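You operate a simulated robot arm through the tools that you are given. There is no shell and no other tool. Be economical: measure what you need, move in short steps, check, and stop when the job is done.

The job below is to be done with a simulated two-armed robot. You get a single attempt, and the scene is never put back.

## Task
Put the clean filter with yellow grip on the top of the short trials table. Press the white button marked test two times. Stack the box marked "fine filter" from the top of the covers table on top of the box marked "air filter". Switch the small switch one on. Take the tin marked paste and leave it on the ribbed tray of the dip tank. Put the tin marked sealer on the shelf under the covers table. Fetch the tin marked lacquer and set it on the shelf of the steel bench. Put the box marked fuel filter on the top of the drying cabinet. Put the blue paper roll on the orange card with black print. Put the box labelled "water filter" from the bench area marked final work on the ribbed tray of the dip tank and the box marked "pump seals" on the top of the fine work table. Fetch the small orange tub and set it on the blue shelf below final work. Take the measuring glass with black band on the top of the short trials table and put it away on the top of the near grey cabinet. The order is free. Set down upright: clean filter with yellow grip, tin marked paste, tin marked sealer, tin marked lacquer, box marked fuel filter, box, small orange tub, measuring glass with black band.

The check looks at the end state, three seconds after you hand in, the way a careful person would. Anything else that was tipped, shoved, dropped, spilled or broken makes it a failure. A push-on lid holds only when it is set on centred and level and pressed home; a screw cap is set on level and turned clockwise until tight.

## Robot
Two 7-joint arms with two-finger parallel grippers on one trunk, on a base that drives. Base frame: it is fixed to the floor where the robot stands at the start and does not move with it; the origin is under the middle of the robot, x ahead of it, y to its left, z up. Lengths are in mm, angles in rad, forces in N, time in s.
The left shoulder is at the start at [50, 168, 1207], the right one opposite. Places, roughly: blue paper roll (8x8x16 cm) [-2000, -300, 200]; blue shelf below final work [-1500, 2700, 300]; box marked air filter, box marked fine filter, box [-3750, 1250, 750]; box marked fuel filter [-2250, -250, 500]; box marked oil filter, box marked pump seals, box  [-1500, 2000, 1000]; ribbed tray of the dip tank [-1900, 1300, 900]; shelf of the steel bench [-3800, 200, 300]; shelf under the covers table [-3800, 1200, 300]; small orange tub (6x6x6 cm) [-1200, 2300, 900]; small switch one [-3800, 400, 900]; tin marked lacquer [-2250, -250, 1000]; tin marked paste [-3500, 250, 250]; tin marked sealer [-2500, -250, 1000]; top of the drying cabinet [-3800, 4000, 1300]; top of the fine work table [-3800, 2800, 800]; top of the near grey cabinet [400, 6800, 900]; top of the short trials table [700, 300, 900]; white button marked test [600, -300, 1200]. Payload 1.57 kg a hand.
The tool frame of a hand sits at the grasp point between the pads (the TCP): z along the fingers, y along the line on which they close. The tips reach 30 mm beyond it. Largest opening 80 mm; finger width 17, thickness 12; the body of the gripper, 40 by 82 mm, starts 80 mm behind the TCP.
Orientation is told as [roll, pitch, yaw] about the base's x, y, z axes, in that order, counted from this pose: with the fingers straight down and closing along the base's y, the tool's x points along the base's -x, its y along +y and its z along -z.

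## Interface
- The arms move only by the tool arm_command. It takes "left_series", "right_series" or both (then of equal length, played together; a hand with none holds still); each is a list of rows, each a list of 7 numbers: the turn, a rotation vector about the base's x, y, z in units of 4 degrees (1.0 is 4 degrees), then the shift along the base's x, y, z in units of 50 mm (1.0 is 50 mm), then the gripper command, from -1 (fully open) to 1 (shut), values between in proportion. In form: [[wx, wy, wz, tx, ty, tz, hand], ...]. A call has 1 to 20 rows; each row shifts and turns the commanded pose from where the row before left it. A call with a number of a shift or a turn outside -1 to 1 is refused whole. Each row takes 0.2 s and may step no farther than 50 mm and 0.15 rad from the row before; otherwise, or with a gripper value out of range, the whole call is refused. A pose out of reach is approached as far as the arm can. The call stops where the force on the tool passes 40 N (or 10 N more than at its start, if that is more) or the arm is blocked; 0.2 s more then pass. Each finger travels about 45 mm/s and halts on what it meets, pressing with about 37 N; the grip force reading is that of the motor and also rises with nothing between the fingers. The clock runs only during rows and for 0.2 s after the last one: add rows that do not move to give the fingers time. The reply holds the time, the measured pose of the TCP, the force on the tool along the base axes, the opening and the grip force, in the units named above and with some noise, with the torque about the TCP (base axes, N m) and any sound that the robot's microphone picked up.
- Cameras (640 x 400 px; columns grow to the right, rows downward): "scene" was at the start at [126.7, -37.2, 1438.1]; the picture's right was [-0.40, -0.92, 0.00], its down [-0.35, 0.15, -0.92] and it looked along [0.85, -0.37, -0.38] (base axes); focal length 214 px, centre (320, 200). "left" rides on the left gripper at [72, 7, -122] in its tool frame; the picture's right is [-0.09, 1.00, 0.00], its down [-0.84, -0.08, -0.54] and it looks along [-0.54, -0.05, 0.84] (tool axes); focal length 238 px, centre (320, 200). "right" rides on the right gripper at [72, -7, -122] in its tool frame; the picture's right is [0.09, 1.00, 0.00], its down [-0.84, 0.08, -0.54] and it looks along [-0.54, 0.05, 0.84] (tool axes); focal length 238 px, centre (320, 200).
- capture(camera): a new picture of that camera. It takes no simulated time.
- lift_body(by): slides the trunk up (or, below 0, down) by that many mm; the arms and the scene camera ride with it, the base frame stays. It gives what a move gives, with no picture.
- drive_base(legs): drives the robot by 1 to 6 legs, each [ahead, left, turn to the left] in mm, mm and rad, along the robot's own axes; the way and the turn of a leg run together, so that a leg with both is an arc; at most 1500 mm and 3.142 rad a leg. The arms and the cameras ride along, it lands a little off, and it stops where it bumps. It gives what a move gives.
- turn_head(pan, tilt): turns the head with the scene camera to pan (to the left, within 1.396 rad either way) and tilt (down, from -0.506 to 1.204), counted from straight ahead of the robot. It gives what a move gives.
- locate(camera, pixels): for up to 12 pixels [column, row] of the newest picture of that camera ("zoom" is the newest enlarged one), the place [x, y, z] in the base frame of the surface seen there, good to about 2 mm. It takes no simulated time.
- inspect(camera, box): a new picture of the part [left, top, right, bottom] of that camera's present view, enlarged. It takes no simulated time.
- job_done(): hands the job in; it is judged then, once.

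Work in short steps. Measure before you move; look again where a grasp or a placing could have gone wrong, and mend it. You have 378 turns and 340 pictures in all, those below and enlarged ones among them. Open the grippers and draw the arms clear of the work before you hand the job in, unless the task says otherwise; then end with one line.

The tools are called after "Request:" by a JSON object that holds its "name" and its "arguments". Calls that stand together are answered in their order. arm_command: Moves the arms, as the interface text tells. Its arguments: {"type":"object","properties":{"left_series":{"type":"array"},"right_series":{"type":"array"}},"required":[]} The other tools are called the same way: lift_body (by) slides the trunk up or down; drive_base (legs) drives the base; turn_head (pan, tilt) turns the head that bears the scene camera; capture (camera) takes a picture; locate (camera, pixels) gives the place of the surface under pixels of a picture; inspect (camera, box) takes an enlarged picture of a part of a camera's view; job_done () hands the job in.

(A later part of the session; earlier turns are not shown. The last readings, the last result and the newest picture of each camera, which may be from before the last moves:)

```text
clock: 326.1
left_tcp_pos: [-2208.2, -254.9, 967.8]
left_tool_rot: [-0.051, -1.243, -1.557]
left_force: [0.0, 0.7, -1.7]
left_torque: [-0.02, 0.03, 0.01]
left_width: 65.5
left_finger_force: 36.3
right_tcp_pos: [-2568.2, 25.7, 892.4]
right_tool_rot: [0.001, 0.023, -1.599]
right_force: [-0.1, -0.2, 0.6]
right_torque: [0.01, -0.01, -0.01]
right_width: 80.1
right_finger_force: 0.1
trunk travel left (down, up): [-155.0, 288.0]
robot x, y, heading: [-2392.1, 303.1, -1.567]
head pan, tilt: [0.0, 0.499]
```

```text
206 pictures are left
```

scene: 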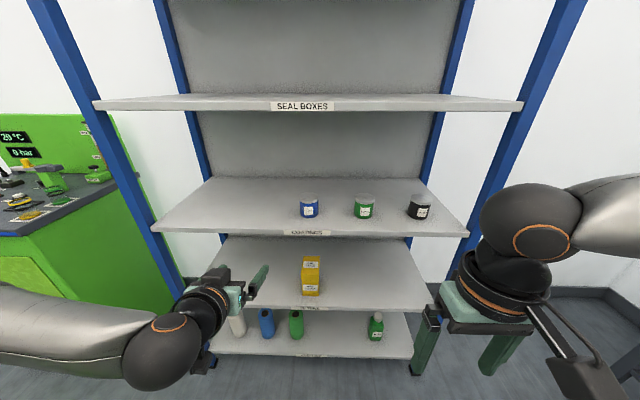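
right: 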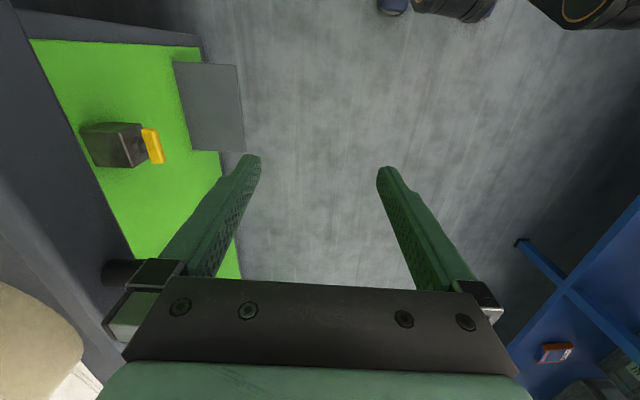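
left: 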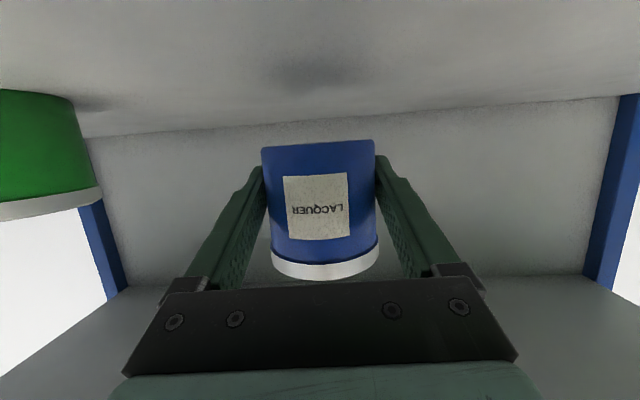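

Lacquer held (TCP 27 mm above its base). I back away from the rack, turn to face -x, and look at the steel bench.

Request:
{"name": "drive_base", "arguments": {"legs": [[-250, 0, 0], [0, 0, -1.57]]}}

Request:
{"name": "turn_head", "arguments": {"pan": 0, "tilt": 0.4}}

Request:
{"name": "capture", "arguments": {"camera": "scene"}}

```text
clock: 331.8
left_tcp_pos: [-2952.3, 379.3, 967.7]
left_tool_rot: [-0.049, -1.243, 3.14]
left_force: [0.1, -0.1, -1.5]
left_torque: [-0.03, 0.0, 0.02]
left_width: 65.5
left_finger_force: 36.4
right_tcp_pos: [-2666.6, 735.8, 892.0]
right_tool_rot: [0.004, 0.023, 3.103]
right_force: [0.4, -0.5, 0.1]
right_torque: [-0.03, -0.03, -0.01]
right_width: 79.9
right_finger_force: 0.1
trunk travel left (down, up): [-155.0, 288.0]
robot x, y, heading: [-2389.1, 554.2, 3.129]
head pan, tilt: [0.0, 0.499]
```

```text
clock: 332.5
left_tcp_pos: [-2952.6, 378.5, 968.0]
left_tool_rot: [-0.051, -1.242, 3.141]
left_force: [-0.1, 1.1, -2.6]
left_torque: [0.05, 0.01, 0.03]
left_width: 65.4
left_finger_force: 37.2
right_tcp_pos: [-2665.1, 735.9, 891.5]
right_tool_rot: [0.003, 0.023, 3.101]
right_force: [-0.6, -0.3, -0.3]
right_torque: [0.02, -0.03, -0.01]
right_width: 79.9
right_finger_force: 0.1
trunk travel left (down, up): [-155.0, 288.0]
robot x, y, heading: [-2389.4, 555.2, 3.127]
head pan, tilt: [0.0, 0.4]
```

```text
205 pictures are left
```

scene: 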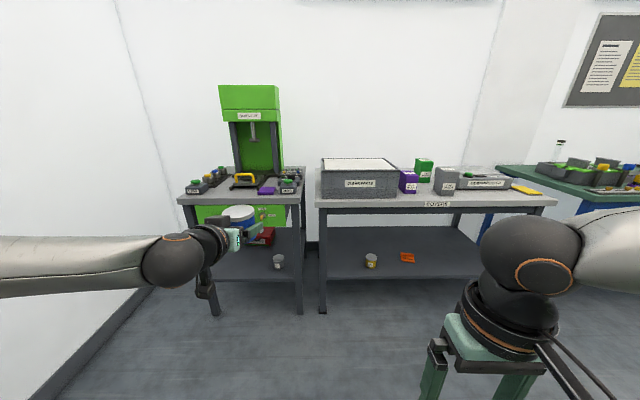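

Steel bench (green press) left, COVERS table right. I zoom and measure.

Request:
{"name": "inspect", "arguments": {"camera": "scene", "box": [170, 150, 440, 320]}}

Request:
{"name": "locate", "arguments": {"camera": "scene", "pixels": [[278, 262], [300, 300], [215, 305], [240, 205], [240, 270], [278, 272], [300, 240], [250, 300], [370, 262], [322, 300], [440, 203], [400, 290]]}}

```text
2.35 times, centred on (305, 235) of scene
```

zoom: 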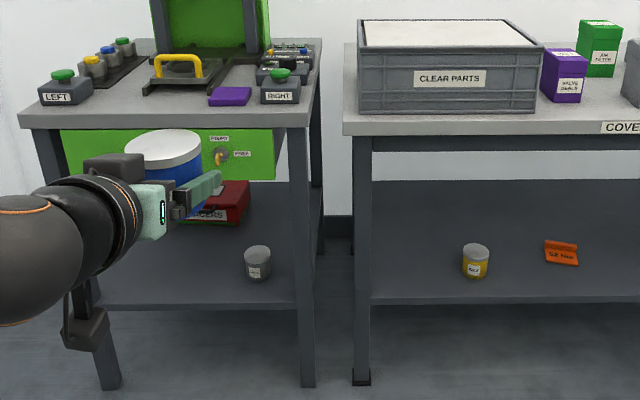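

```text
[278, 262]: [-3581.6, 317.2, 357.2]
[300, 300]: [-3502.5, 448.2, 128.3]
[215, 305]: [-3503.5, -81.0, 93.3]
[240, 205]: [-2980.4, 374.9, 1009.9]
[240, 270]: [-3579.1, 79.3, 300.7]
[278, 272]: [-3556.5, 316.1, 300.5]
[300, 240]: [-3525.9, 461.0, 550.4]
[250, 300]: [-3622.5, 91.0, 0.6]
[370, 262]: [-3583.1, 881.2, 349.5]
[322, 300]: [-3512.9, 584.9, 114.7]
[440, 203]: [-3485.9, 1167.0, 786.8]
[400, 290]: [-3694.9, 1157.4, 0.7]
```

I test whether the arm can go low with this near-horizontal hold: trunk down, then hand down, here in open floor.

Request:
{"name": "lift_body", "arguments": {"by": -150}}

Request:
{"name": "arm_command", "arguments": {"left_series": [[0, 0, 0, 0.2, 0, -0.9, 1], [0, 0, 0, 0.2, 0, -0.9, 1], [0, 0, 0, 0.2, 0, -0.9, 1], [0, 0, 0, 0.2, 0, -0.9, 1], [0, 0, 0, 0.2, 0, -0.9, 1], [0, 0, 0, 0, 0, -0.9, 1], [0, 0, 0, 0, 0, -0.9, 1], [0, 0, 0, 0, 0, -0.9, 1], [0, 0, 0, 0, 0, -0.9, 1], [0, 0, 0, 0, 0, -0.9, 1]]}}

Request:
{"name": "capture", "arguments": {"camera": "scene"}}

```text
clock: 334.2
left_tcp_pos: [-2952.8, 379.5, 816.9]
left_tool_rot: [-0.051, -1.241, 3.14]
left_force: [-0.2, -1.0, -1.6]
left_torque: [-0.01, -0.04, 0.03]
left_width: 65.3
left_finger_force: 37.3
right_tcp_pos: [-2665.6, 735.9, 742.1]
right_tool_rot: [0.001, 0.023, 3.099]
right_force: [0.1, -0.4, -0.4]
right_torque: [0.0, -0.02, 0.02]
right_width: 80.0
right_finger_force: 0.0
trunk travel left (down, up): [-5.0, 438.0]
robot x, y, heading: [-2392.9, 545.6, 3.128]
head pan, tilt: [0.0, 0.4]
```

```text
clock: 336.4
left_tcp_pos: [-2899.7, 521.5, 541.5]
left_tool_rot: [-0.041, -1.239, 3.142]
left_force: [0.2, -0.4, -1.7]
left_torque: [0.02, 0.02, 0.0]
left_width: 65.4
left_finger_force: 37.2
left hand out of reach, approached as far as the arm can: row 2, 3, 4, 5, 6, 7, 8, 9, 10
right_tcp_pos: [-2666.7, 735.0, 742.7]
right_tool_rot: [0.002, 0.022, 3.102]
right_force: [0.2, -0.2, -0.7]
right_torque: [0.01, -0.01, 0.01]
right_width: 80.2
right_finger_force: 0.0
trunk travel left (down, up): [-5.0, 438.0]
robot x, y, heading: [-2389.3, 552.2, 3.13]
head pan, tilt: [0.0, 0.4]
```

```text
203 pictures are left
```

scene: 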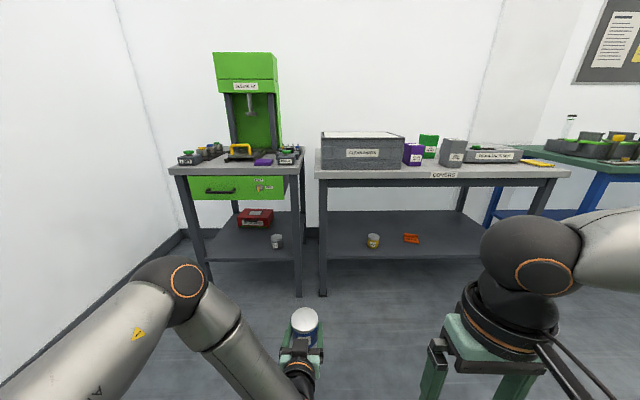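

Low and horizontal is stuck in this branch. I test entering via a good branch: untilt to ~24°, go low, then tilt up again.

Request:
{"name": "arm_command", "arguments": {"left_series": [[0, -1, 0, 0.1, -0.2, 0, 1], [0, -1, 0, 0.1, -0.2, 0, 1], [0, -1, 0, 0.1, -0.2, 0, 1], [0, -1, 0, 0.1, -0.2, 0, 1], [0, -1, 0, 0.1, -0.2, 0, 1], [0, -1, 0, 0.1, -0.2, 0, 1], [0, -1, 0, 0.1, -0.2, 0, 1], [0, -1, 0, 0.1, -0.2, 0, 1], [0, -1, 0, 0.1, -0.2, 0, 1], [0, -1, 0, 0.1, -0.2, 0, 1], [0, -1, 0, 0.1, -0.2, 0, 1], [0, -1, 0, 0.1, -0.2, 0, 1], [0, -1, 0, 0, -0.2, -0.2, 1], [0, -1, 0, 0, -0.2, -0.2, 1], [0, -1, 0, 0, -0.2, -0.5, 1], [0, -1, 0, 0, -0.2, -0.5, 1], [0, 0, 0, 0, 0, -0.7, 1], [0, 0, 0, 0, 0, -0.7, 1], [0, 0, 0, 0, 0, -0.7, 1]]}}

Request:
{"name": "capture", "arguments": {"camera": "scene"}}

```text
clock: 340.4
left_tcp_pos: [-2841.7, 362.0, 365.8]
left_tool_rot: [-0.054, -0.126, 3.142]
left_force: [0.0, -0.2, -2.1]
left_torque: [-0.01, -0.02, -0.02]
left_width: 65.5
left_finger_force: 36.9
right_tcp_pos: [-2665.3, 736.4, 742.9]
right_tool_rot: [0.002, 0.023, 3.102]
right_force: [-0.1, 0.0, -0.1]
right_torque: [-0.01, 0.0, -0.03]
right_width: 80.1
right_finger_force: 0.1
trunk travel left (down, up): [-5.0, 438.0]
robot x, y, heading: [-2389.4, 554.2, 3.13]
head pan, tilt: [0.0, 0.4]
```

```text
202 pictures are left
```

scene: 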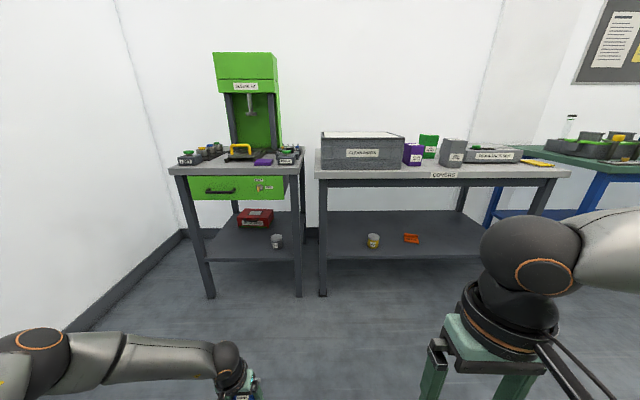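

Now in the low-elbow branch. I tilt back up toward 71° here and see how far it follows.

Request:
{"name": "arm_command", "arguments": {"left_series": [[0, 1, 0, -0.1, 0, 0, 1], [0, 1, 0, -0.1, 0, 0, 1], [0, 1, 0, -0.1, 0, 0, 1], [0, 1, 0, -0.1, 0, 0, 1], [0, 1, 0, -0.1, 0, 0, 1], [0, 1, 0, -0.1, 0, 0, 1], [0, 1, 0, -0.1, 0, 0, 1], [0, 1, 0, -0.1, 0, 0, 1], [0, 1, 0, -0.1, 0, 0, 1], [0, 1, 0, -0.1, 0, 0, 1], [0, 1, 0, -0.1, 0, 0, 1], [0, 1, 0, -0.1, 0, 0, 1], [0, 1, 0, -0.1, 0, 0, 1], [0, 1, 0, -0.1, 0, 0, 1], [0, 1, 0, -0.1, 0, 0, 1], [0, 1, 0, -0.1, 0, 0, 1]]}}

Request:
{"name": "capture", "arguments": {"camera": "scene"}}

```text
clock: 343.8
left_tcp_pos: [-2886.5, 351.9, 373.7]
left_tool_rot: [-0.085, -0.63, -3.137]
left_force: [0.2, 0.2, -1.8]
left_torque: [-0.01, -0.02, 0.03]
left_width: 65.6
left_finger_force: 36.9
left hand out of reach, approached as far as the arm can: row 7, 8, 9, 10, 11, 12, 13, 14, 15, 16
right_tcp_pos: [-2667.7, 735.7, 741.9]
right_tool_rot: [0.004, 0.024, 3.101]
right_force: [0.8, -0.5, -0.2]
right_torque: [-0.01, 0.03, 0.01]
right_width: 80.3
right_finger_force: 0.1
trunk travel left (down, up): [-5.0, 438.0]
robot x, y, heading: [-2391.5, 553.6, 3.128]
head pan, tilt: [0.0, 0.4]
```

```text
201 pictures are left
```

scene: 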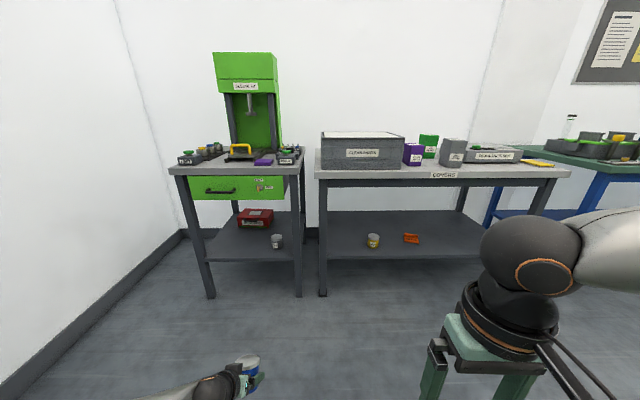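

Low tilt is limited to ≈36°, so I must regrasp the tin at a steeper angle. I measure the covers table top for a temporary spot.

Request:
{"name": "locate", "arguments": {"camera": "scene", "pixels": [[440, 167], [480, 168], [500, 166], [440, 175], [400, 167], [460, 158], [430, 155], [540, 163], [245, 165], [240, 190], [278, 244], [374, 244]]}}

Request:
{"name": "inspect", "arguments": {"camera": "scene", "box": [310, 120, 580, 260]}}

```text
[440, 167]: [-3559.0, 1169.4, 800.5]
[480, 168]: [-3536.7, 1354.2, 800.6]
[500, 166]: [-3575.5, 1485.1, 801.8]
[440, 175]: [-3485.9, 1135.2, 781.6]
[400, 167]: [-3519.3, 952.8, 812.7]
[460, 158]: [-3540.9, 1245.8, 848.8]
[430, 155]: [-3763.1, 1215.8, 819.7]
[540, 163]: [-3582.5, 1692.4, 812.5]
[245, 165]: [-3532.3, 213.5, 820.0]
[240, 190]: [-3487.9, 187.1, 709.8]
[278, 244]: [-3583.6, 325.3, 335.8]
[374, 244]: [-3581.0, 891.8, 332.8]
```

```text
2.37 times, centred on (445, 190) of scene
```

zoom: 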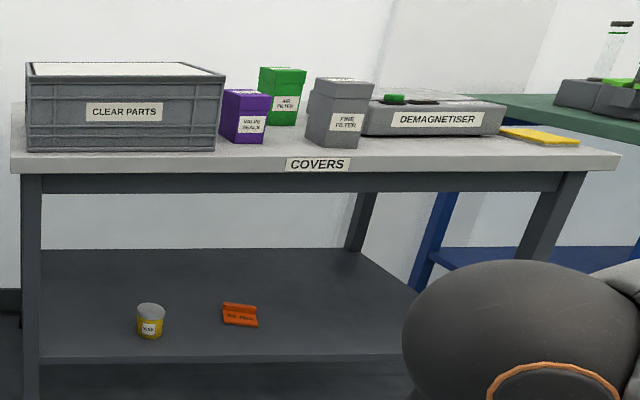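

The covers table is too crowded for a safe temporary spot; I'll use the tin's own rack shelf to regrasp. Raise the trunk and hand back to the earlier carrying pose.

Request:
{"name": "lift_body", "arguments": {"by": 150}}

Request:
{"name": "arm_command", "arguments": {"left_series": [[0, 0, 0, 0, 0.05, 0.9, 1], [0, 0, 0, 0, 0.05, 0.9, 1], [0, 0, 0, 0, 0.05, 0.9, 1], [0, 0, 0, 0, 0.05, 0.9, 1], [0, 1, 0, -0.15, 0, 0.9, 1], [0, 1, 0, -0.15, 0, 0.9, 1], [0, 1, 0, -0.15, 0, 0.9, 1], [0, 1, 0, -0.15, 0, 0.9, 1], [0, 1, 0, -0.15, 0, 0.7, 1], [0, 1, 0, -0.15, 0, 0.7, 1], [0, 1, 0, -0.15, 0, 0, 1], [0, 1, 0, -0.15, 0, 0, 1], [0, 0.8, 0, -0.15, 0, 0, 1], [0, 0, 0, 0, 0, 0, 1]]}}

```text
clock: 345.6
left_tcp_pos: [-2886.4, 353.1, 523.1]
left_tool_rot: [-0.085, -0.63, -3.137]
left_force: [-0.3, 0.6, -1.4]
left_torque: [0.0, 0.03, 0.03]
left_width: 65.6
left_finger_force: 36.9
right_tcp_pos: [-2666.3, 735.0, 891.6]
right_tool_rot: [0.001, 0.022, 3.103]
right_force: [0.5, -0.6, -0.1]
right_torque: [0.0, 0.0, 0.0]
right_width: 79.7
right_finger_force: 0.0
trunk travel left (down, up): [-155.0, 288.0]
robot x, y, heading: [-2386.6, 556.5, 3.129]
head pan, tilt: [0.0, 0.4]
```

```text
clock: 348.6
left_tcp_pos: [-2954.2, 363.0, 953.3]
left_tool_rot: [-0.096, -1.246, -3.128]
left_force: [0.1, 0.3, -2.1]
left_torque: [0.01, -0.02, -0.02]
left_width: 65.8
left_finger_force: 36.8
right_tcp_pos: [-2667.2, 735.7, 892.4]
right_tool_rot: [0.002, 0.023, 3.102]
right_force: [-0.1, 0.2, 0.1]
right_torque: [-0.03, 0.0, 0.04]
right_width: 80.0
right_finger_force: 0.2
trunk travel left (down, up): [-155.0, 288.0]
robot x, y, heading: [-2389.3, 552.7, 3.124]
head pan, tilt: [0.0, 0.4]
```

Orientation is back within 1°. I turn to the rack and check alignment.

Request:
{"name": "drive_base", "arguments": {"legs": [[0, 0, 1.588], [200, 0, 0]]}}

Request:
{"name": "capture", "arguments": {"camera": "left"}}

```text
clock: 354.1
left_tcp_pos: [-2183.0, -208.7, 952.6]
left_tool_rot: [-0.094, -1.244, -1.531]
left_force: [0.0, -0.4, -2.4]
left_torque: [0.01, 0.0, -0.01]
left_width: 65.4
left_finger_force: 37.1
right_tcp_pos: [-2562.4, 71.4, 892.9]
right_tool_rot: [0.002, 0.022, -1.585]
right_force: [0.1, 0.8, -0.3]
right_torque: [-0.02, 0.02, -0.01]
right_width: 80.1
right_finger_force: 0.1
trunk travel left (down, up): [-155.0, 288.0]
robot x, y, heading: [-2388.2, 352.4, -1.564]
head pan, tilt: [0.0, 0.4]
```

```text
199 pictures are left
```

left: 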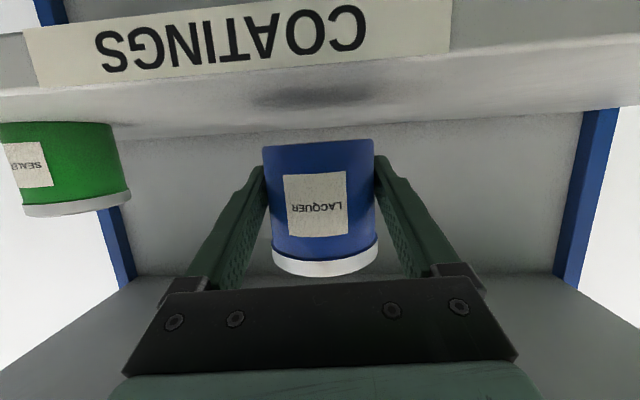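

I lower the tin onto the shelf near its front, ≈[-2183,-225].

Request:
{"name": "arm_command", "arguments": {"left_series": [[0, 0, 0, 0, -0.3, -0.2, 1], [0, 0, 0, 0, 0, -0.2, 1], [0, 0, 0, 0, 0, -0.06, 1], [0, 0, 0, 0, 0, -0.04, 1], [0, 0, 0, 0, 0, -0.03, 1], [0, 0, 0, 0, 0, 0, 1]]}}

```text
clock: 355.5
left_tcp_pos: [-2183.6, -224.4, 927.5]
left_tool_rot: [-0.094, -1.248, -1.531]
left_force: [2.1, -2.5, 4.5]
left_torque: [-0.03, -0.21, -0.01]
left_width: 65.6
left_finger_force: 36.7
right_tcp_pos: [-2563.3, 71.0, 892.6]
right_tool_rot: [0.001, 0.023, -1.588]
right_force: [0.9, -0.4, 0.9]
right_torque: [0.04, -0.04, 0.0]
right_width: 79.9
right_finger_force: 0.0
trunk travel left (down, up): [-155.0, 288.0]
robot x, y, heading: [-2388.2, 352.0, -1.565]
head pan, tilt: [0.0, 0.4]
```

Set down. I release, withdraw, untilt to 32° and come back to a stand-off above and in front.

Request:
{"name": "arm_command", "arguments": {"left_series": [[0, 0, 0, 0, 0, 0, 0], [0, 0, 0, 0, 0, 0, -1], [0, 0, 0, 0, 0, 0, -1], [0, 0, 0, 0, 0.7, 0, -1], [0, 0, 0, 0, 0.8, 0, -1], [0, 0, 0, 0, 0.8, 0, -1], [0, 0, 0, 0, 0.8, 0, -1], [1, 0, 0, 0, 0, 0.2, -1], [1, 0, 0, 0, 0, 0.2, -1], [1, 0, 0, 0, 0, 0.2, -1], [1, 0, 0, 0, 0, 0.2, -1], [1, 0, 0, 0, 0, 0.2, -1], [1, 0, 0, 0, 0, 0.2, -1], [1, 0, 0, 0, 0, 0.3, -1], [1, 0, 0, 0, 0, 0.3, -1], [1, 0, 0, 0, 0, 0.3, -1], [0.8, 0, 0, 0, 0, 0.3, -1], [0, 0, 0, 0, 0, 0, -1]]}}

Request:
{"name": "capture", "arguments": {"camera": "left"}}

```text
clock: 359.3
left_tcp_pos: [-2182.9, -110.3, 1046.8]
left_tool_rot: [-0.066, -0.558, -1.553]
left_force: [-0.5, 1.2, 0.1]
left_torque: [-0.02, 0.03, -0.05]
left_width: 80.0
left_finger_force: 0.0
left hand out of reach, approached as far as the arm can: row 7
right_tcp_pos: [-2562.9, 71.2, 891.6]
right_tool_rot: [0.001, 0.023, -1.585]
right_force: [-0.6, 0.8, 0.1]
right_torque: [-0.02, 0.01, 0.02]
right_width: 79.7
right_finger_force: 0.0
trunk travel left (down, up): [-155.0, 288.0]
robot x, y, heading: [-2384.6, 351.1, -1.56]
head pan, tilt: [0.0, 0.4]
```

```text
198 pictures are left
```

left: 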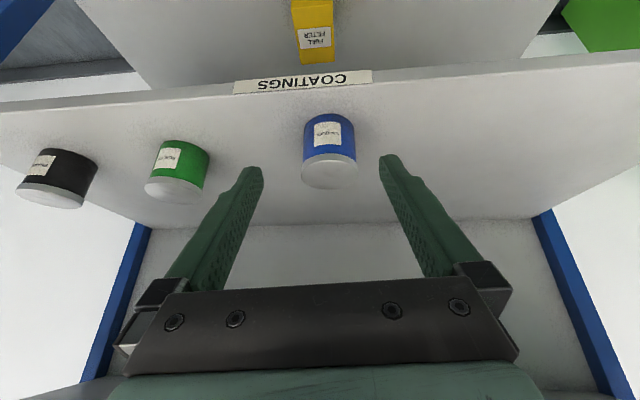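

I correct a small roll error and measure the tin's lid.

Request:
{"name": "arm_command", "arguments": {"left_series": [[0.01, -0.8, 0.5, 0, 0, 0, -1], [0, 0, 0, 0, 0, 0, -1]]}}

Request:
{"name": "capture", "arguments": {"camera": "left"}}

```text
clock: 359.9
left_tcp_pos: [-2183.1, -111.8, 1046.7]
left_tool_rot: [0.003, -0.559, -1.554]
left_force: [0.1, -0.2, -0.3]
left_torque: [0.0, 0.0, -0.01]
left_width: 79.8
left_finger_force: 0.1
right_tcp_pos: [-2562.2, 71.2, 892.5]
right_tool_rot: [0.002, 0.024, -1.587]
right_force: [-0.5, 0.2, -0.6]
right_torque: [0.01, 0.01, -0.02]
right_width: 79.8
right_finger_force: 0.1
trunk travel left (down, up): [-155.0, 288.0]
robot x, y, heading: [-2389.5, 355.0, -1.56]
head pan, tilt: [0.0, 0.4]
```

```text
197 pictures are left
```

left: 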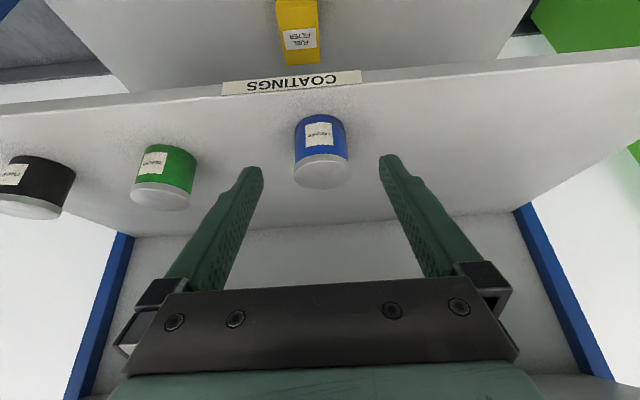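

Request:
{"name": "locate", "arguments": {"camera": "left", "pixels": [[297, 172], [347, 170], [322, 157], [324, 185], [322, 172], [297, 130], [345, 128]]}}

```text
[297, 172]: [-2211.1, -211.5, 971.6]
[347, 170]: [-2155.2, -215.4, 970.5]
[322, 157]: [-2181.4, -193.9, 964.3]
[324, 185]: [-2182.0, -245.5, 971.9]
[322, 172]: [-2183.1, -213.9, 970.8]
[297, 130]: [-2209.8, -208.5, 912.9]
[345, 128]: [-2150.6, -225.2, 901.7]
```

Lid centre [-2183,-226]. I shift forward 60 mm, then slide in along the tool axis and close.

Request:
{"name": "arm_command", "arguments": {"left_series": [[0, 0, 0, 0, -0.6, 0, -1], [0, 0, 0, 0, -0.6, 0, -1], [0, 0, 0, 0, -0.34, -0.54, -1], [0, 0, 0, 0, -0.34, -0.54, -1], [0, 0, 0, 0, -0.34, -0.54, -1], [0, 0, 0, 0, -0.34, -0.54, -1], [0, 0, 0, 0, 0, 0, -1]]}}

Request:
{"name": "capture", "arguments": {"camera": "left"}}

```text
clock: 361.5
left_tcp_pos: [-2182.4, -240.4, 937.2]
left_tool_rot: [0.001, -0.561, -1.556]
left_force: [0.1, -0.1, -0.2]
left_torque: [0.01, -0.01, 0.04]
left_width: 80.1
left_finger_force: 0.3
right_tcp_pos: [-2561.7, 71.0, 892.4]
right_tool_rot: [0.001, 0.023, -1.585]
right_force: [0.3, -0.8, 0.4]
right_torque: [0.0, -0.02, -0.02]
right_width: 80.1
right_finger_force: 0.0
trunk travel left (down, up): [-155.0, 288.0]
robot x, y, heading: [-2387.5, 348.7, -1.558]
head pan, tilt: [0.0, 0.4]
```

```text
196 pictures are left
```

left: 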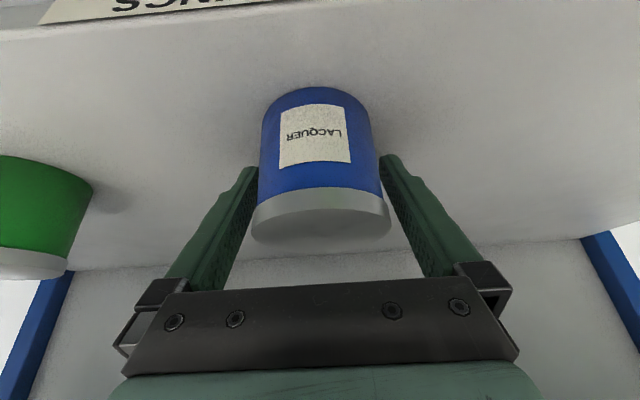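

Centred. Close and lift, watching the lid.

Request:
{"name": "arm_command", "arguments": {"left_series": [[0, 0, 0, 0, 0, 0, 1], [0, 0, 0, 0, 0, 0, 1], [0, 0, 0, 0, 0, 0, 1], [0, 0, 0, 0, 0, 0, 1], [0, 0, 0, 0, 0, 0.1, 1], [0, 0, 0, 0, 0, 0.2, 1], [0, 0, 0, 0, 0, 0.3, 1], [0, 0, 0, 0, 0, 0, 1]]}}

Request:
{"name": "capture", "arguments": {"camera": "left"}}

```text
clock: 363.3
left_tcp_pos: [-2182.2, -238.6, 968.4]
left_tool_rot: [0.001, -0.56, -1.554]
left_force: [-0.6, 0.3, -1.4]
left_torque: [-0.07, -0.02, -0.02]
left_width: 67.2
left_finger_force: 36.7
right_tcp_pos: [-2562.9, 70.3, 892.7]
right_tool_rot: [0.002, 0.024, -1.586]
right_force: [-0.2, 0.1, 0.2]
right_torque: [0.02, 0.03, -0.01]
right_width: 80.1
right_finger_force: 0.1
trunk travel left (down, up): [-155.0, 288.0]
robot x, y, heading: [-2392.5, 353.0, -1.563]
head pan, tilt: [0.0, 0.4]
```

```text
195 pictures are left
```

left: 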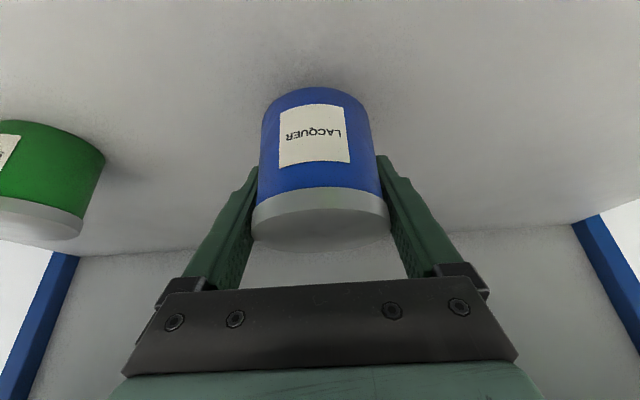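

Tin and lid hold together. I back off, turn toward the steel bench, lower trunk and hand in open floor.

Request:
{"name": "drive_base", "arguments": {"legs": [[-230, 0, 0], [0, 0, -2.08], [150, 300, 0]]}}

Request:
{"name": "lift_body", "arguments": {"by": -150}}

Request:
{"name": "arm_command", "arguments": {"left_series": [[0, 0, 0, 0.13, 0, -0.9, 1], [0, 0, 0, 0.13, 0, -0.9, 1], [0, 0, 0, 0.13, 0, -0.9, 1], [0, 0, 0, 0.13, 0, -0.9, 1], [0, 0, 0, 0.13, 0, -0.9, 1], [0, 0, 0, 0.13, 0, -0.9, 1], [0, 0, 0, 0.13, 0, -0.9, 1], [0, 0, 0, 0.13, 0, -0.9, 1], [0, 0, 0, 0, 0, -0.5, 1]]}}

Request:
{"name": "capture", "arguments": {"camera": "scene"}}

```text
clock: 371.8
left_tcp_pos: [-3282.2, 485.2, 967.1]
left_tool_rot: [0.001, -0.559, 2.661]
left_force: [0.8, 0.2, -2.1]
left_torque: [0.02, 0.0, -0.03]
left_width: 67.2
left_finger_force: 37.1
right_tcp_pos: [-2829.1, 671.3, 891.6]
right_tool_rot: [0.002, 0.023, 2.631]
right_force: [-0.5, -0.4, -0.1]
right_torque: [0.0, -0.03, 0.01]
right_width: 80.1
right_finger_force: 0.1
trunk travel left (down, up): [-155.0, 288.0]
robot x, y, heading: [-2663.8, 384.4, 2.657]
head pan, tilt: [0.0, 0.4]
```

```text
clock: 373.5
left_tcp_pos: [-3280.3, 485.2, 817.4]
left_tool_rot: [0.001, -0.56, 2.662]
left_force: [0.6, -0.2, -3.0]
left_torque: [-0.02, 0.06, 0.0]
left_width: 67.6
left_finger_force: 37.2
right_tcp_pos: [-2828.5, 672.7, 742.4]
right_tool_rot: [0.002, 0.024, 2.631]
right_force: [0.2, -0.6, -0.4]
right_torque: [-0.03, 0.01, -0.01]
right_width: 79.8
right_finger_force: 0.0
trunk travel left (down, up): [-5.0, 438.0]
robot x, y, heading: [-2665.8, 388.7, 2.659]
head pan, tilt: [0.0, 0.4]
```

```text
clock: 375.5
left_tcp_pos: [-3228.4, 485.4, 430.7]
left_tool_rot: [0.002, -0.562, 2.662]
left_force: [0.7, 0.1, -1.7]
left_torque: [0.02, 0.01, 0.0]
left_width: 67.6
left_finger_force: 37.0
right_tcp_pos: [-2828.2, 672.4, 742.2]
right_tool_rot: [0.001, 0.023, 2.631]
right_force: [0.9, 0.0, -0.3]
right_torque: [0.0, 0.0, 0.0]
right_width: 80.2
right_finger_force: 0.1
trunk travel left (down, up): [-5.0, 438.0]
robot x, y, heading: [-2661.9, 383.1, 2.651]
head pan, tilt: [0.0, 0.4]
```

```text
194 pictures are left
```

scene: 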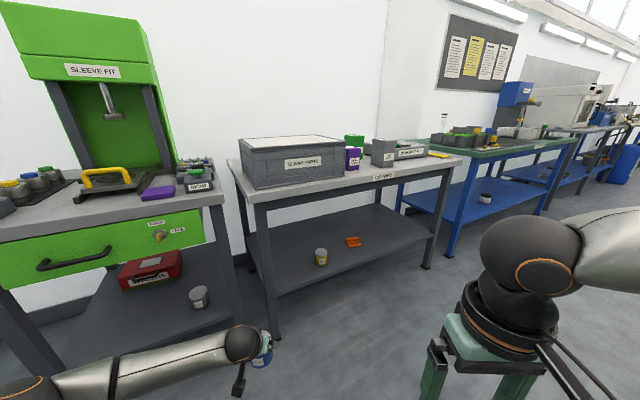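

Good low pose. I strafe so the hand clears the front leg, then move in to place at ≈[-3575,205].

Request:
{"name": "drive_base", "arguments": {"legs": [[-132, 247, 0], [200, 107, 0]]}}

Request:
{"name": "capture", "arguments": {"camera": "scene"}}

Request:
{"name": "capture", "arguments": {"camera": "left"}}

```text
clock: 377.6
left_tcp_pos: [-3225.9, 212.9, 430.0]
left_tool_rot: [0.007, -0.556, 2.667]
left_force: [0.6, -0.7, -1.7]
left_torque: [0.01, 0.03, 0.01]
left_width: 67.1
left_finger_force: 37.1
right_tcp_pos: [-2828.6, 402.6, 742.9]
right_tool_rot: [0.001, 0.02, 2.638]
right_force: [0.5, 0.4, -0.4]
right_torque: [0.0, 0.0, 0.0]
right_width: 80.0
right_finger_force: 0.0
trunk travel left (down, up): [-5.0, 438.0]
robot x, y, heading: [-2663.2, 110.4, 2.661]
head pan, tilt: [0.0, 0.4]
stopped in leg 1: the robot was blocked; the commanded pose is now the measured one
```

```text
193 pictures are left
```

scene: 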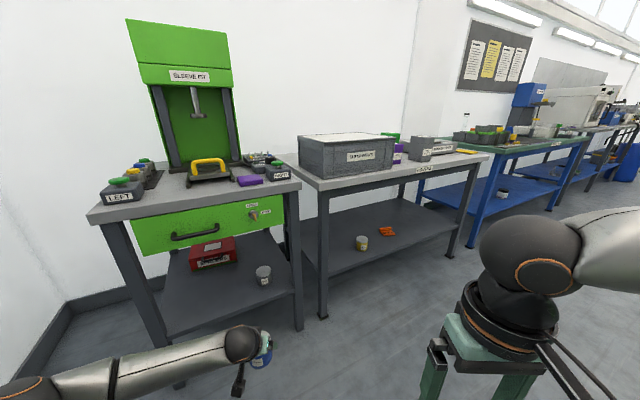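

```text
192 pictures are left
```

left: 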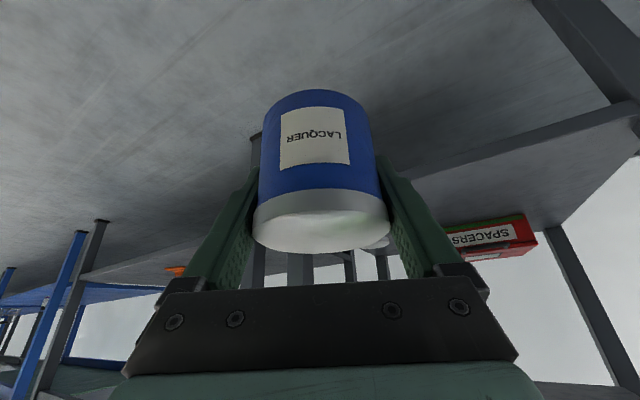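

The base touched the rack's leg (base radius ≈270). I step away by 40 mm in +y, then go in along -x.

Request:
{"name": "drive_base", "arguments": {"legs": [[19, -36, 0], [216, 113, 0]]}}

Request:
{"name": "capture", "arguments": {"camera": "scene"}}

```text
clock: 379.8
left_tcp_pos: [-3469.2, 247.7, 431.1]
left_tool_rot: [0.004, -0.559, 2.671]
left_force: [0.4, -0.1, -2.4]
left_torque: [-0.01, -0.01, -0.02]
left_width: 67.2
left_finger_force: 36.7
right_tcp_pos: [-3071.2, 438.7, 742.5]
right_tool_rot: [0.002, 0.021, 2.642]
right_force: [0.3, 0.5, -0.1]
right_torque: [0.03, 0.02, -0.02]
right_width: 80.0
right_finger_force: 0.0
trunk travel left (down, up): [-5.0, 438.0]
robot x, y, heading: [-2906.0, 155.2, 2.665]
head pan, tilt: [0.0, 0.4]
```

```text
191 pictures are left
```

scene: 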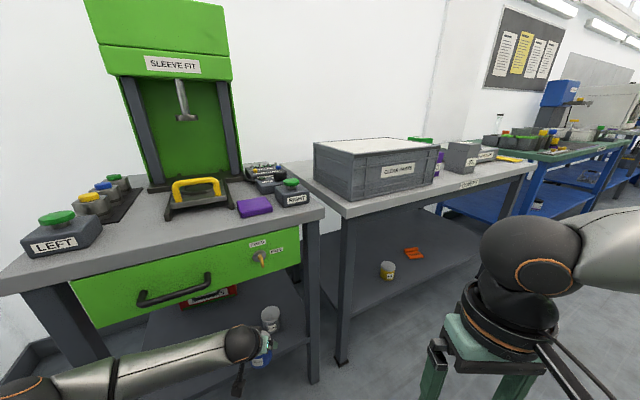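

Past the rack now. I move the last bit diagonally so the tin ends over [-3575,190].

Request:
{"name": "drive_base", "arguments": {"legs": [[68, 100, 0]]}}

Request:
{"name": "capture", "arguments": {"camera": "left"}}

Request:
{"name": "capture", "arguments": {"camera": "scene"}}

```text
clock: 381.2
left_tcp_pos: [-3569.4, 192.5, 427.6]
left_tool_rot: [0.001, -0.551, 2.66]
left_force: [0.2, 0.2, -2.1]
left_torque: [0.02, 0.05, 0.01]
left_width: 67.2
left_finger_force: 36.4
right_tcp_pos: [-3179.0, 381.8, 742.8]
right_tool_rot: [-0.001, 0.021, 2.643]
right_force: [-0.1, -0.8, -0.2]
right_torque: [0.01, -0.01, -0.02]
right_width: 80.1
right_finger_force: 0.1
trunk travel left (down, up): [-5.0, 438.0]
robot x, y, heading: [-3010.5, 97.5, 2.668]
head pan, tilt: [0.0, 0.4]
stopped in leg 1: the robot was blocked; the commanded pose is now the measured one
```

```text
190 pictures are left
```

left: 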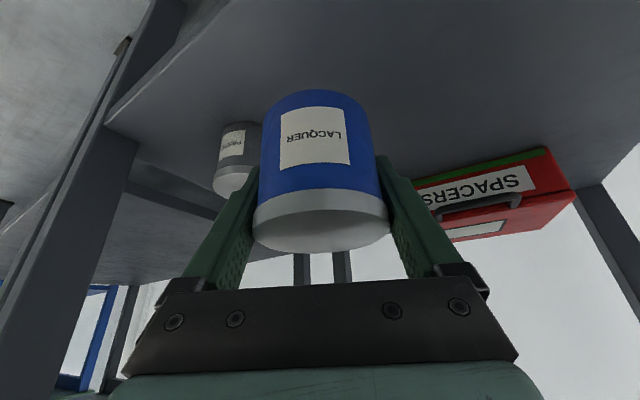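

```text
189 pictures are left
```

scene: 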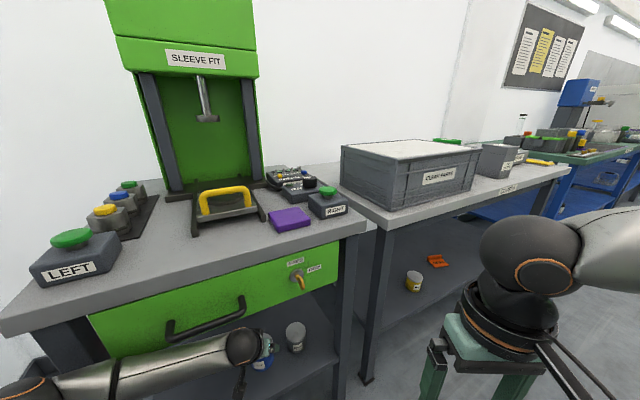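

Practically at target (-3569,192) though the arm brushed something lightly. I lower the tin straight down.

Request:
{"name": "arm_command", "arguments": {"left_series": [[0, 0, 0, 0, 0, -0.5, 1], [0, 0, 0, 0, 0, -0.6, 1], [0, 0, 0, 0, 0, -0.5, 1], [0, 0, 0, 0, 0, -0.06, 1], [0, 0, 0, 0, 0, -0.04, 1], [0, 0, 0, 0, 0, 0, 1]]}}

```text
clock: 382.6
left_tcp_pos: [-3569.6, 192.8, 341.7]
left_tool_rot: [0.001, -0.551, 2.66]
left_force: [0.2, -0.4, -2.4]
left_torque: [0.01, 0.0, -0.01]
left_width: 67.3
left_finger_force: 37.2
right_tcp_pos: [-3178.7, 381.7, 742.4]
right_tool_rot: [0.0, 0.02, 2.643]
right_force: [0.0, 0.9, 0.5]
right_torque: [0.02, -0.01, 0.04]
right_width: 80.0
right_finger_force: 0.1
trunk travel left (down, up): [-5.0, 438.0]
robot x, y, heading: [-3014.1, 98.4, 2.667]
head pan, tilt: [0.0, 0.4]
```

Request:
{"name": "arm_command", "arguments": {"left_series": [[0, 0, 0, 0, 0, -0.03, 1], [0, 0, 0, 0, 0, -0.03, 1], [0, 0, 0, 0, 0, -0.03, 1], [0, 0, 0, 0, 0, 0, 1]]}}

```text
clock: 383.6
left_tcp_pos: [-3569.9, 192.9, 338.2]
left_tool_rot: [0.002, -0.552, 2.659]
left_force: [0.0, 0.7, -0.6]
left_torque: [0.02, 0.07, 0.0]
left_width: 67.3
left_finger_force: 37.1
right_tcp_pos: [-3179.9, 380.9, 742.3]
right_tool_rot: [0.001, 0.022, 2.644]
right_force: [0.1, -1.0, -0.2]
right_torque: [0.0, -0.01, 0.0]
right_width: 80.0
right_finger_force: 0.0
trunk travel left (down, up): [-5.0, 438.0]
robot x, y, heading: [-3012.4, 98.1, 2.667]
head pan, tilt: [0.0, 0.4]
```

Just touching. One more millimetre, release, and withdraw up-slope.

Request:
{"name": "arm_command", "arguments": {"left_series": [[0, 0, 0, 0, 0, -0.02, 1], [0, 0, 0, 0, 0, 0, 0], [0, 0, 0, 0, 0, 0, -1], [0, 0, 0, 0, 0, 0, -1], [0, 0, 0, 0.2, -0.1, 0.36, -1], [0, 0, 0, 0.2, -0.1, 0.36, -1], [0, 0, 0, 0.2, -0.1, 0.36, -1], [0, 0, 0, 0.2, -0.1, 0.36, -1], [0, 0, 0, 0.2, -0.1, 0.36, -1]]}}

Request:
{"name": "capture", "arguments": {"camera": "left"}}

```text
clock: 385.6
left_tcp_pos: [-3519.0, 168.7, 425.6]
left_tool_rot: [0.001, -0.552, 2.66]
left_force: [-0.1, -0.6, 0.4]
left_torque: [-0.01, 0.0, 0.0]
left_width: 79.8
left_finger_force: 0.1
right_tcp_pos: [-3178.4, 380.9, 743.4]
right_tool_rot: [0.0, 0.019, 2.642]
right_force: [-0.9, 1.2, -0.1]
right_torque: [-0.01, -0.01, -0.02]
right_width: 79.8
right_finger_force: 0.1
trunk travel left (down, up): [-5.0, 438.0]
robot x, y, heading: [-3013.2, 95.4, 2.67]
head pan, tilt: [0.0, 0.4]
```

```text
188 pictures are left
```

left: 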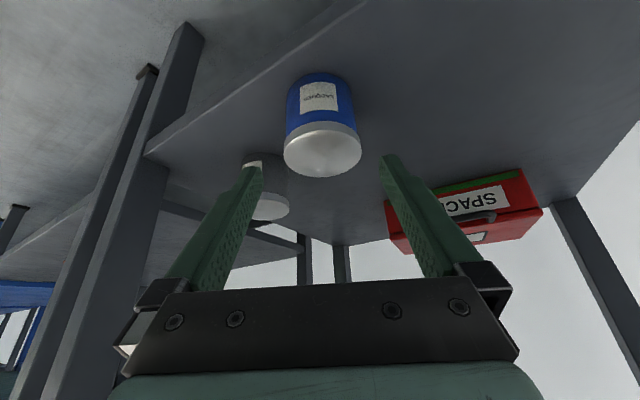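

Lacquer stands on the shelf. The paste tin is next to it; I check its label, raise the hand 40 mm and shift the base by +130 in y.

Request:
{"name": "inspect", "arguments": {"camera": "left", "box": [220, 130, 320, 240]}}

Request:
{"name": "arm_command", "arguments": {"left_series": [[0, 0, 0, 0.1, 0, 0.8, -1]]}}

Request:
{"name": "drive_base", "arguments": {"legs": [[68, -111, 0]]}}

Request:
{"name": "capture", "arguments": {"camera": "left"}}

```text
3.64 times, centred on (270, 185) of left
```

zoom: 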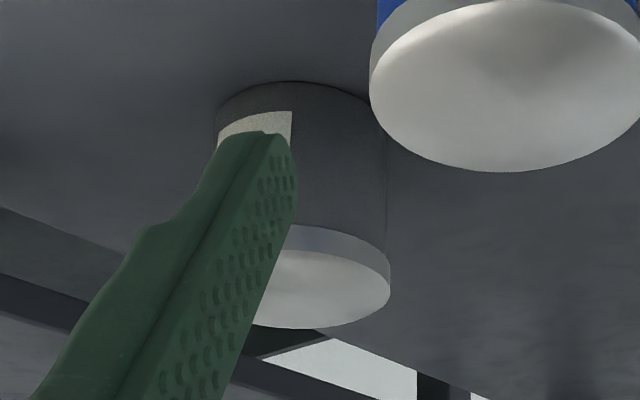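

```text
clock: 386.0
left_tcp_pos: [-3514.9, 168.4, 466.3]
left_tool_rot: [-0.001, -0.551, 2.661]
left_force: [-0.4, -0.1, 0.4]
left_torque: [0.0, 0.01, -0.02]
left_width: 79.9
left_finger_force: 0.1
right_tcp_pos: [-3179.7, 379.9, 742.9]
right_tool_rot: [-0.001, 0.021, 2.644]
right_force: [0.5, -0.1, 0.3]
right_torque: [-0.02, 0.0, -0.01]
right_width: 79.9
right_finger_force: 0.1
trunk travel left (down, up): [-5.0, 438.0]
robot x, y, heading: [-3010.7, 95.2, 2.666]
head pan, tilt: [0.0, 0.4]
```

```text
clock: 387.2
left_tcp_pos: [-3523.1, 242.9, 448.4]
left_tool_rot: [0.032, -0.51, 2.691]
left_force: [0.7, 0.0, -0.1]
left_torque: [-0.03, 0.01, 0.0]
left_width: 80.2
left_finger_force: 0.1
right_tcp_pos: [-3191.4, 488.4, 743.6]
right_tool_rot: [-0.003, 0.02, 2.658]
right_force: [0.4, -0.8, -0.6]
right_torque: [-0.01, 0.0, 0.04]
right_width: 79.9
right_finger_force: 0.0
trunk travel left (down, up): [-5.0, 438.0]
robot x, y, heading: [-3018.4, 207.0, 2.682]
head pan, tilt: [0.0, 0.4]
stopped in leg 1: the robot was blocked; the commanded pose is now the measured one
```

```text
186 pictures are left
```

left: 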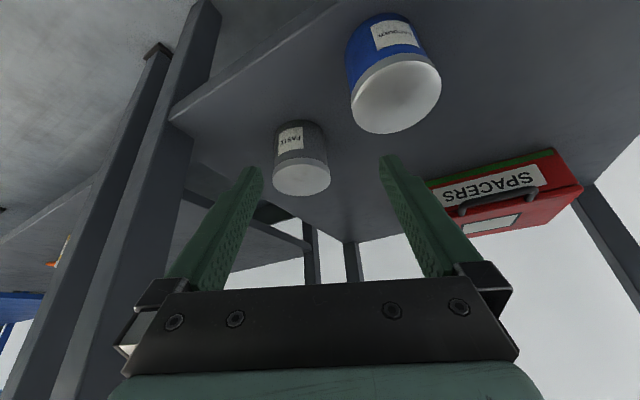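

Label reads PASTE. The arm is catching on something as the base moves; I look.

Request:
{"name": "turn_head", "arguments": {"pan": 0.5, "tilt": 0.7}}

Request:
{"name": "capture", "arguments": {"camera": "scene"}}

```text
clock: 388.2
left_tcp_pos: [-3523.7, 243.7, 448.9]
left_tool_rot: [0.032, -0.517, 2.691]
left_force: [-0.5, 0.3, -0.4]
left_torque: [-0.02, -0.05, -0.02]
left_width: 80.2
left_finger_force: 0.0
right_tcp_pos: [-3191.8, 487.5, 742.6]
right_tool_rot: [-0.002, 0.021, 2.659]
right_force: [-0.1, 0.9, 0.2]
right_torque: [0.02, -0.02, 0.0]
right_width: 79.9
right_finger_force: 0.1
trunk travel left (down, up): [-5.0, 438.0]
robot x, y, heading: [-3025.0, 208.6, 2.686]
head pan, tilt: [0.499, 0.7]
```

```text
185 pictures are left
```

scene: 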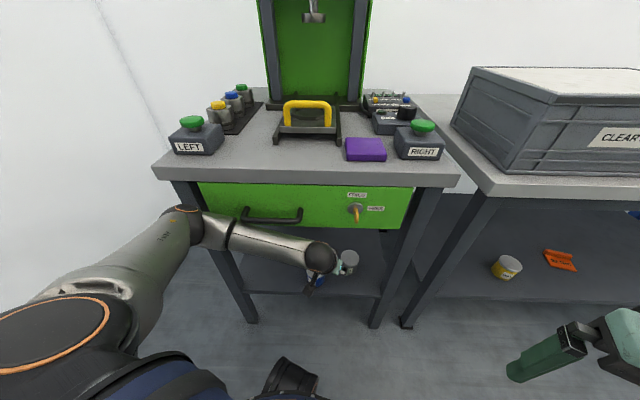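

The forearm rests against the drawer handle from outside. I back straight out along +x to free it.

Request:
{"name": "drive_base", "arguments": {"legs": [[-108, -53, 0]]}}

Request:
{"name": "capture", "arguments": {"camera": "scene"}}

```text
clock: 389.4
left_tcp_pos: [-3402.2, 245.0, 450.0]
left_tool_rot: [0.033, -0.516, 2.686]
left_force: [0.4, 1.2, -0.2]
left_torque: [-0.01, 0.04, 0.0]
left_width: 79.9
left_finger_force: 0.1
right_tcp_pos: [-3070.6, 488.0, 742.5]
right_tool_rot: [0.0, 0.022, 2.655]
right_force: [0.6, -0.7, 0.0]
right_torque: [0.01, 0.02, 0.0]
right_width: 79.8
right_finger_force: 0.1
trunk travel left (down, up): [-5.0, 438.0]
robot x, y, heading: [-2897.5, 208.8, 2.686]
head pan, tilt: [0.499, 0.7]
```

```text
184 pictures are left
```

scene: 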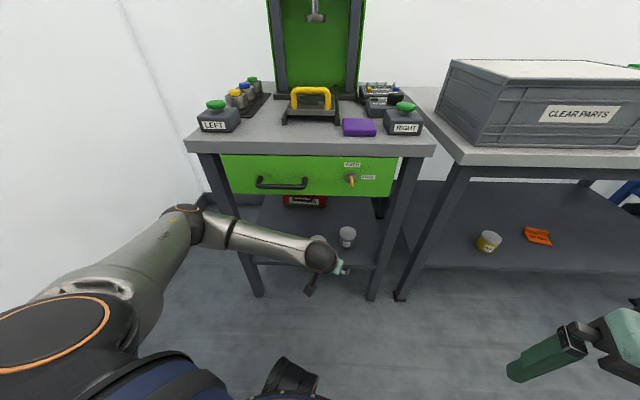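

Drawer undisturbed. I square the robot to heading π (elbow farther from the bench) and line up with the paste tin.

Request:
{"name": "drive_base", "arguments": {"legs": [[0, 0, 0.455], [60, -226, 0]]}}

Request:
{"name": "turn_head", "arguments": {"pan": 0.2, "tilt": 0.7}}

Request:
{"name": "capture", "arguments": {"camera": "scene"}}

Request:
{"name": "capture", "arguments": {"camera": "left"}}

```text
clock: 392.5
left_tcp_pos: [-3427.5, 241.8, 451.2]
left_tool_rot: [0.034, -0.516, -3.139]
left_force: [-0.8, 0.0, -0.2]
left_torque: [0.0, 0.04, 0.0]
left_width: 79.9
left_finger_force: 0.2
right_tcp_pos: [-3236.7, 606.0, 742.1]
right_tool_rot: [0.0, 0.021, 3.113]
right_force: [-0.8, 0.1, -0.6]
right_torque: [0.0, -0.01, -0.01]
right_width: 79.9
right_finger_force: 0.1
trunk travel left (down, up): [-5.0, 438.0]
robot x, y, heading: [-2958.8, 428.6, 3.14]
head pan, tilt: [0.499, 0.7]
```

```text
clock: 393.3
left_tcp_pos: [-3427.5, 241.6, 450.3]
left_tool_rot: [0.034, -0.517, -3.137]
left_force: [0.0, -1.1, -0.8]
left_torque: [0.0, -0.01, 0.0]
left_width: 79.8
left_finger_force: 0.1
right_tcp_pos: [-3236.4, 606.2, 742.2]
right_tool_rot: [-0.001, 0.02, 3.113]
right_force: [0.5, -0.3, -0.2]
right_torque: [-0.02, -0.01, -0.04]
right_width: 79.8
right_finger_force: 0.1
trunk travel left (down, up): [-5.0, 438.0]
robot x, y, heading: [-2956.5, 425.3, 3.14]
head pan, tilt: [0.201, 0.7]
```

```text
183 pictures are left
```

scene: 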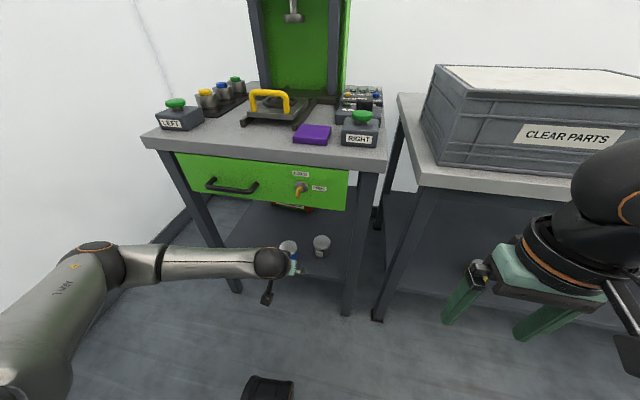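

```text
182 pictures are left
```

left: 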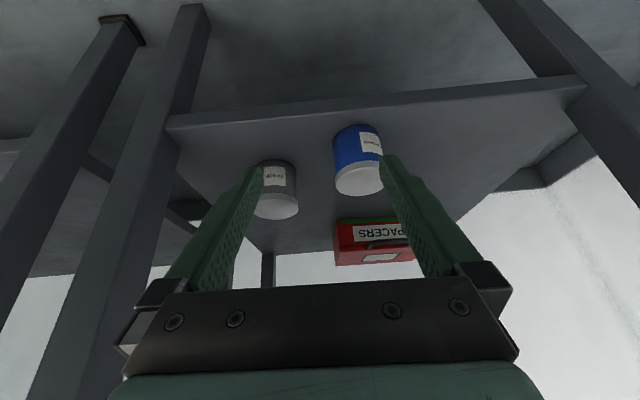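

Elbow well clear now. I locate the paste tin (lid at (275,207)) and the lacquer.

Request:
{"name": "locate", "arguments": {"camera": "left", "pixels": [[277, 195], [278, 212], [297, 203], [277, 183], [358, 170], [185, 150], [280, 165]]}}

```text
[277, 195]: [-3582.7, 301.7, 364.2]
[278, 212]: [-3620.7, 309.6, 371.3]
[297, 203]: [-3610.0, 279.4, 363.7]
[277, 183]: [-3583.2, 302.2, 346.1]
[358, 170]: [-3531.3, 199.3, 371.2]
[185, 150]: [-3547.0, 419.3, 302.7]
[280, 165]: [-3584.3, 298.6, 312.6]
```

Paste centre ≈[-3614,314], lid top 372. I correct the hand's angles, shift it +72 in y, then drive ahead 117.

Request:
{"name": "arm_command", "arguments": {"left_series": [[0.42, 0.6, -0.24, 0, 0.7, 0, -1], [0, 0, 0, 0, 0.74, 0, -1], [0, 0, 0, 0, 0, 0, -1]]}}

Request:
{"name": "drive_base", "arguments": {"legs": [[115, 0, 0]]}}

Request:
{"name": "capture", "arguments": {"camera": "left"}}

```text
clock: 394.1
left_tcp_pos: [-3427.1, 313.9, 450.8]
left_tool_rot: [-0.001, -0.559, -3.136]
left_force: [-0.3, -0.1, -0.3]
left_torque: [-0.03, 0.02, -0.01]
left_width: 79.8
left_finger_force: 0.0
right_tcp_pos: [-3236.9, 606.1, 742.8]
right_tool_rot: [0.0, 0.021, 3.115]
right_force: [0.1, -0.4, -0.4]
right_torque: [-0.01, 0.01, 0.02]
right_width: 79.9
right_finger_force: 0.1
trunk travel left (down, up): [-5.0, 438.0]
robot x, y, heading: [-2958.7, 428.1, 3.143]
head pan, tilt: [0.201, 0.7]
```

```text
clock: 395.3
left_tcp_pos: [-3540.9, 314.8, 450.3]
left_tool_rot: [-0.002, -0.559, -3.138]
left_force: [0.3, 0.0, 0.0]
left_torque: [-0.03, -0.02, 0.01]
left_width: 80.1
left_finger_force: 0.1
right_tcp_pos: [-3351.4, 607.1, 741.6]
right_tool_rot: [-0.001, 0.02, 3.114]
right_force: [0.3, 0.2, -0.3]
right_torque: [0.04, -0.02, 0.02]
right_width: 80.0
right_finger_force: 0.0
trunk travel left (down, up): [-5.0, 438.0]
robot x, y, heading: [-3076.4, 427.1, 3.137]
head pan, tilt: [0.201, 0.7]
```

```text
181 pictures are left
```

left: 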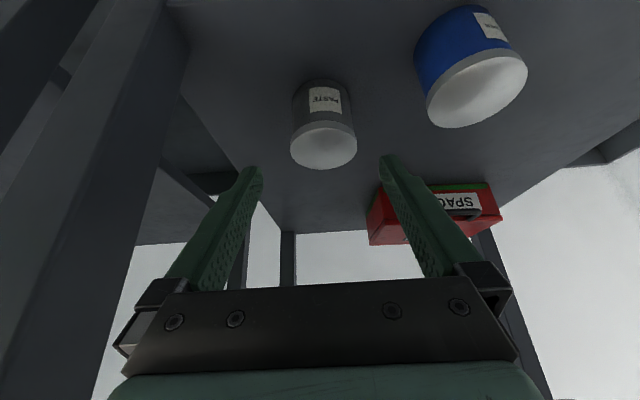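

Request:
{"name": "locate", "arguments": {"camera": "left", "pixels": [[293, 145], [355, 145], [323, 128], [324, 162], [324, 145], [300, 105], [345, 105], [405, 200]]}}

```text
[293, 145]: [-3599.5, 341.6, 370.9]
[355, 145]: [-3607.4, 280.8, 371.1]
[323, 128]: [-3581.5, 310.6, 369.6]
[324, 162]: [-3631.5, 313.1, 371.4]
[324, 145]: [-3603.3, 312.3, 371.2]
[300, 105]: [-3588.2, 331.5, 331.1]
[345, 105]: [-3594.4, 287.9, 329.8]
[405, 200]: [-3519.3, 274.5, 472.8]
```

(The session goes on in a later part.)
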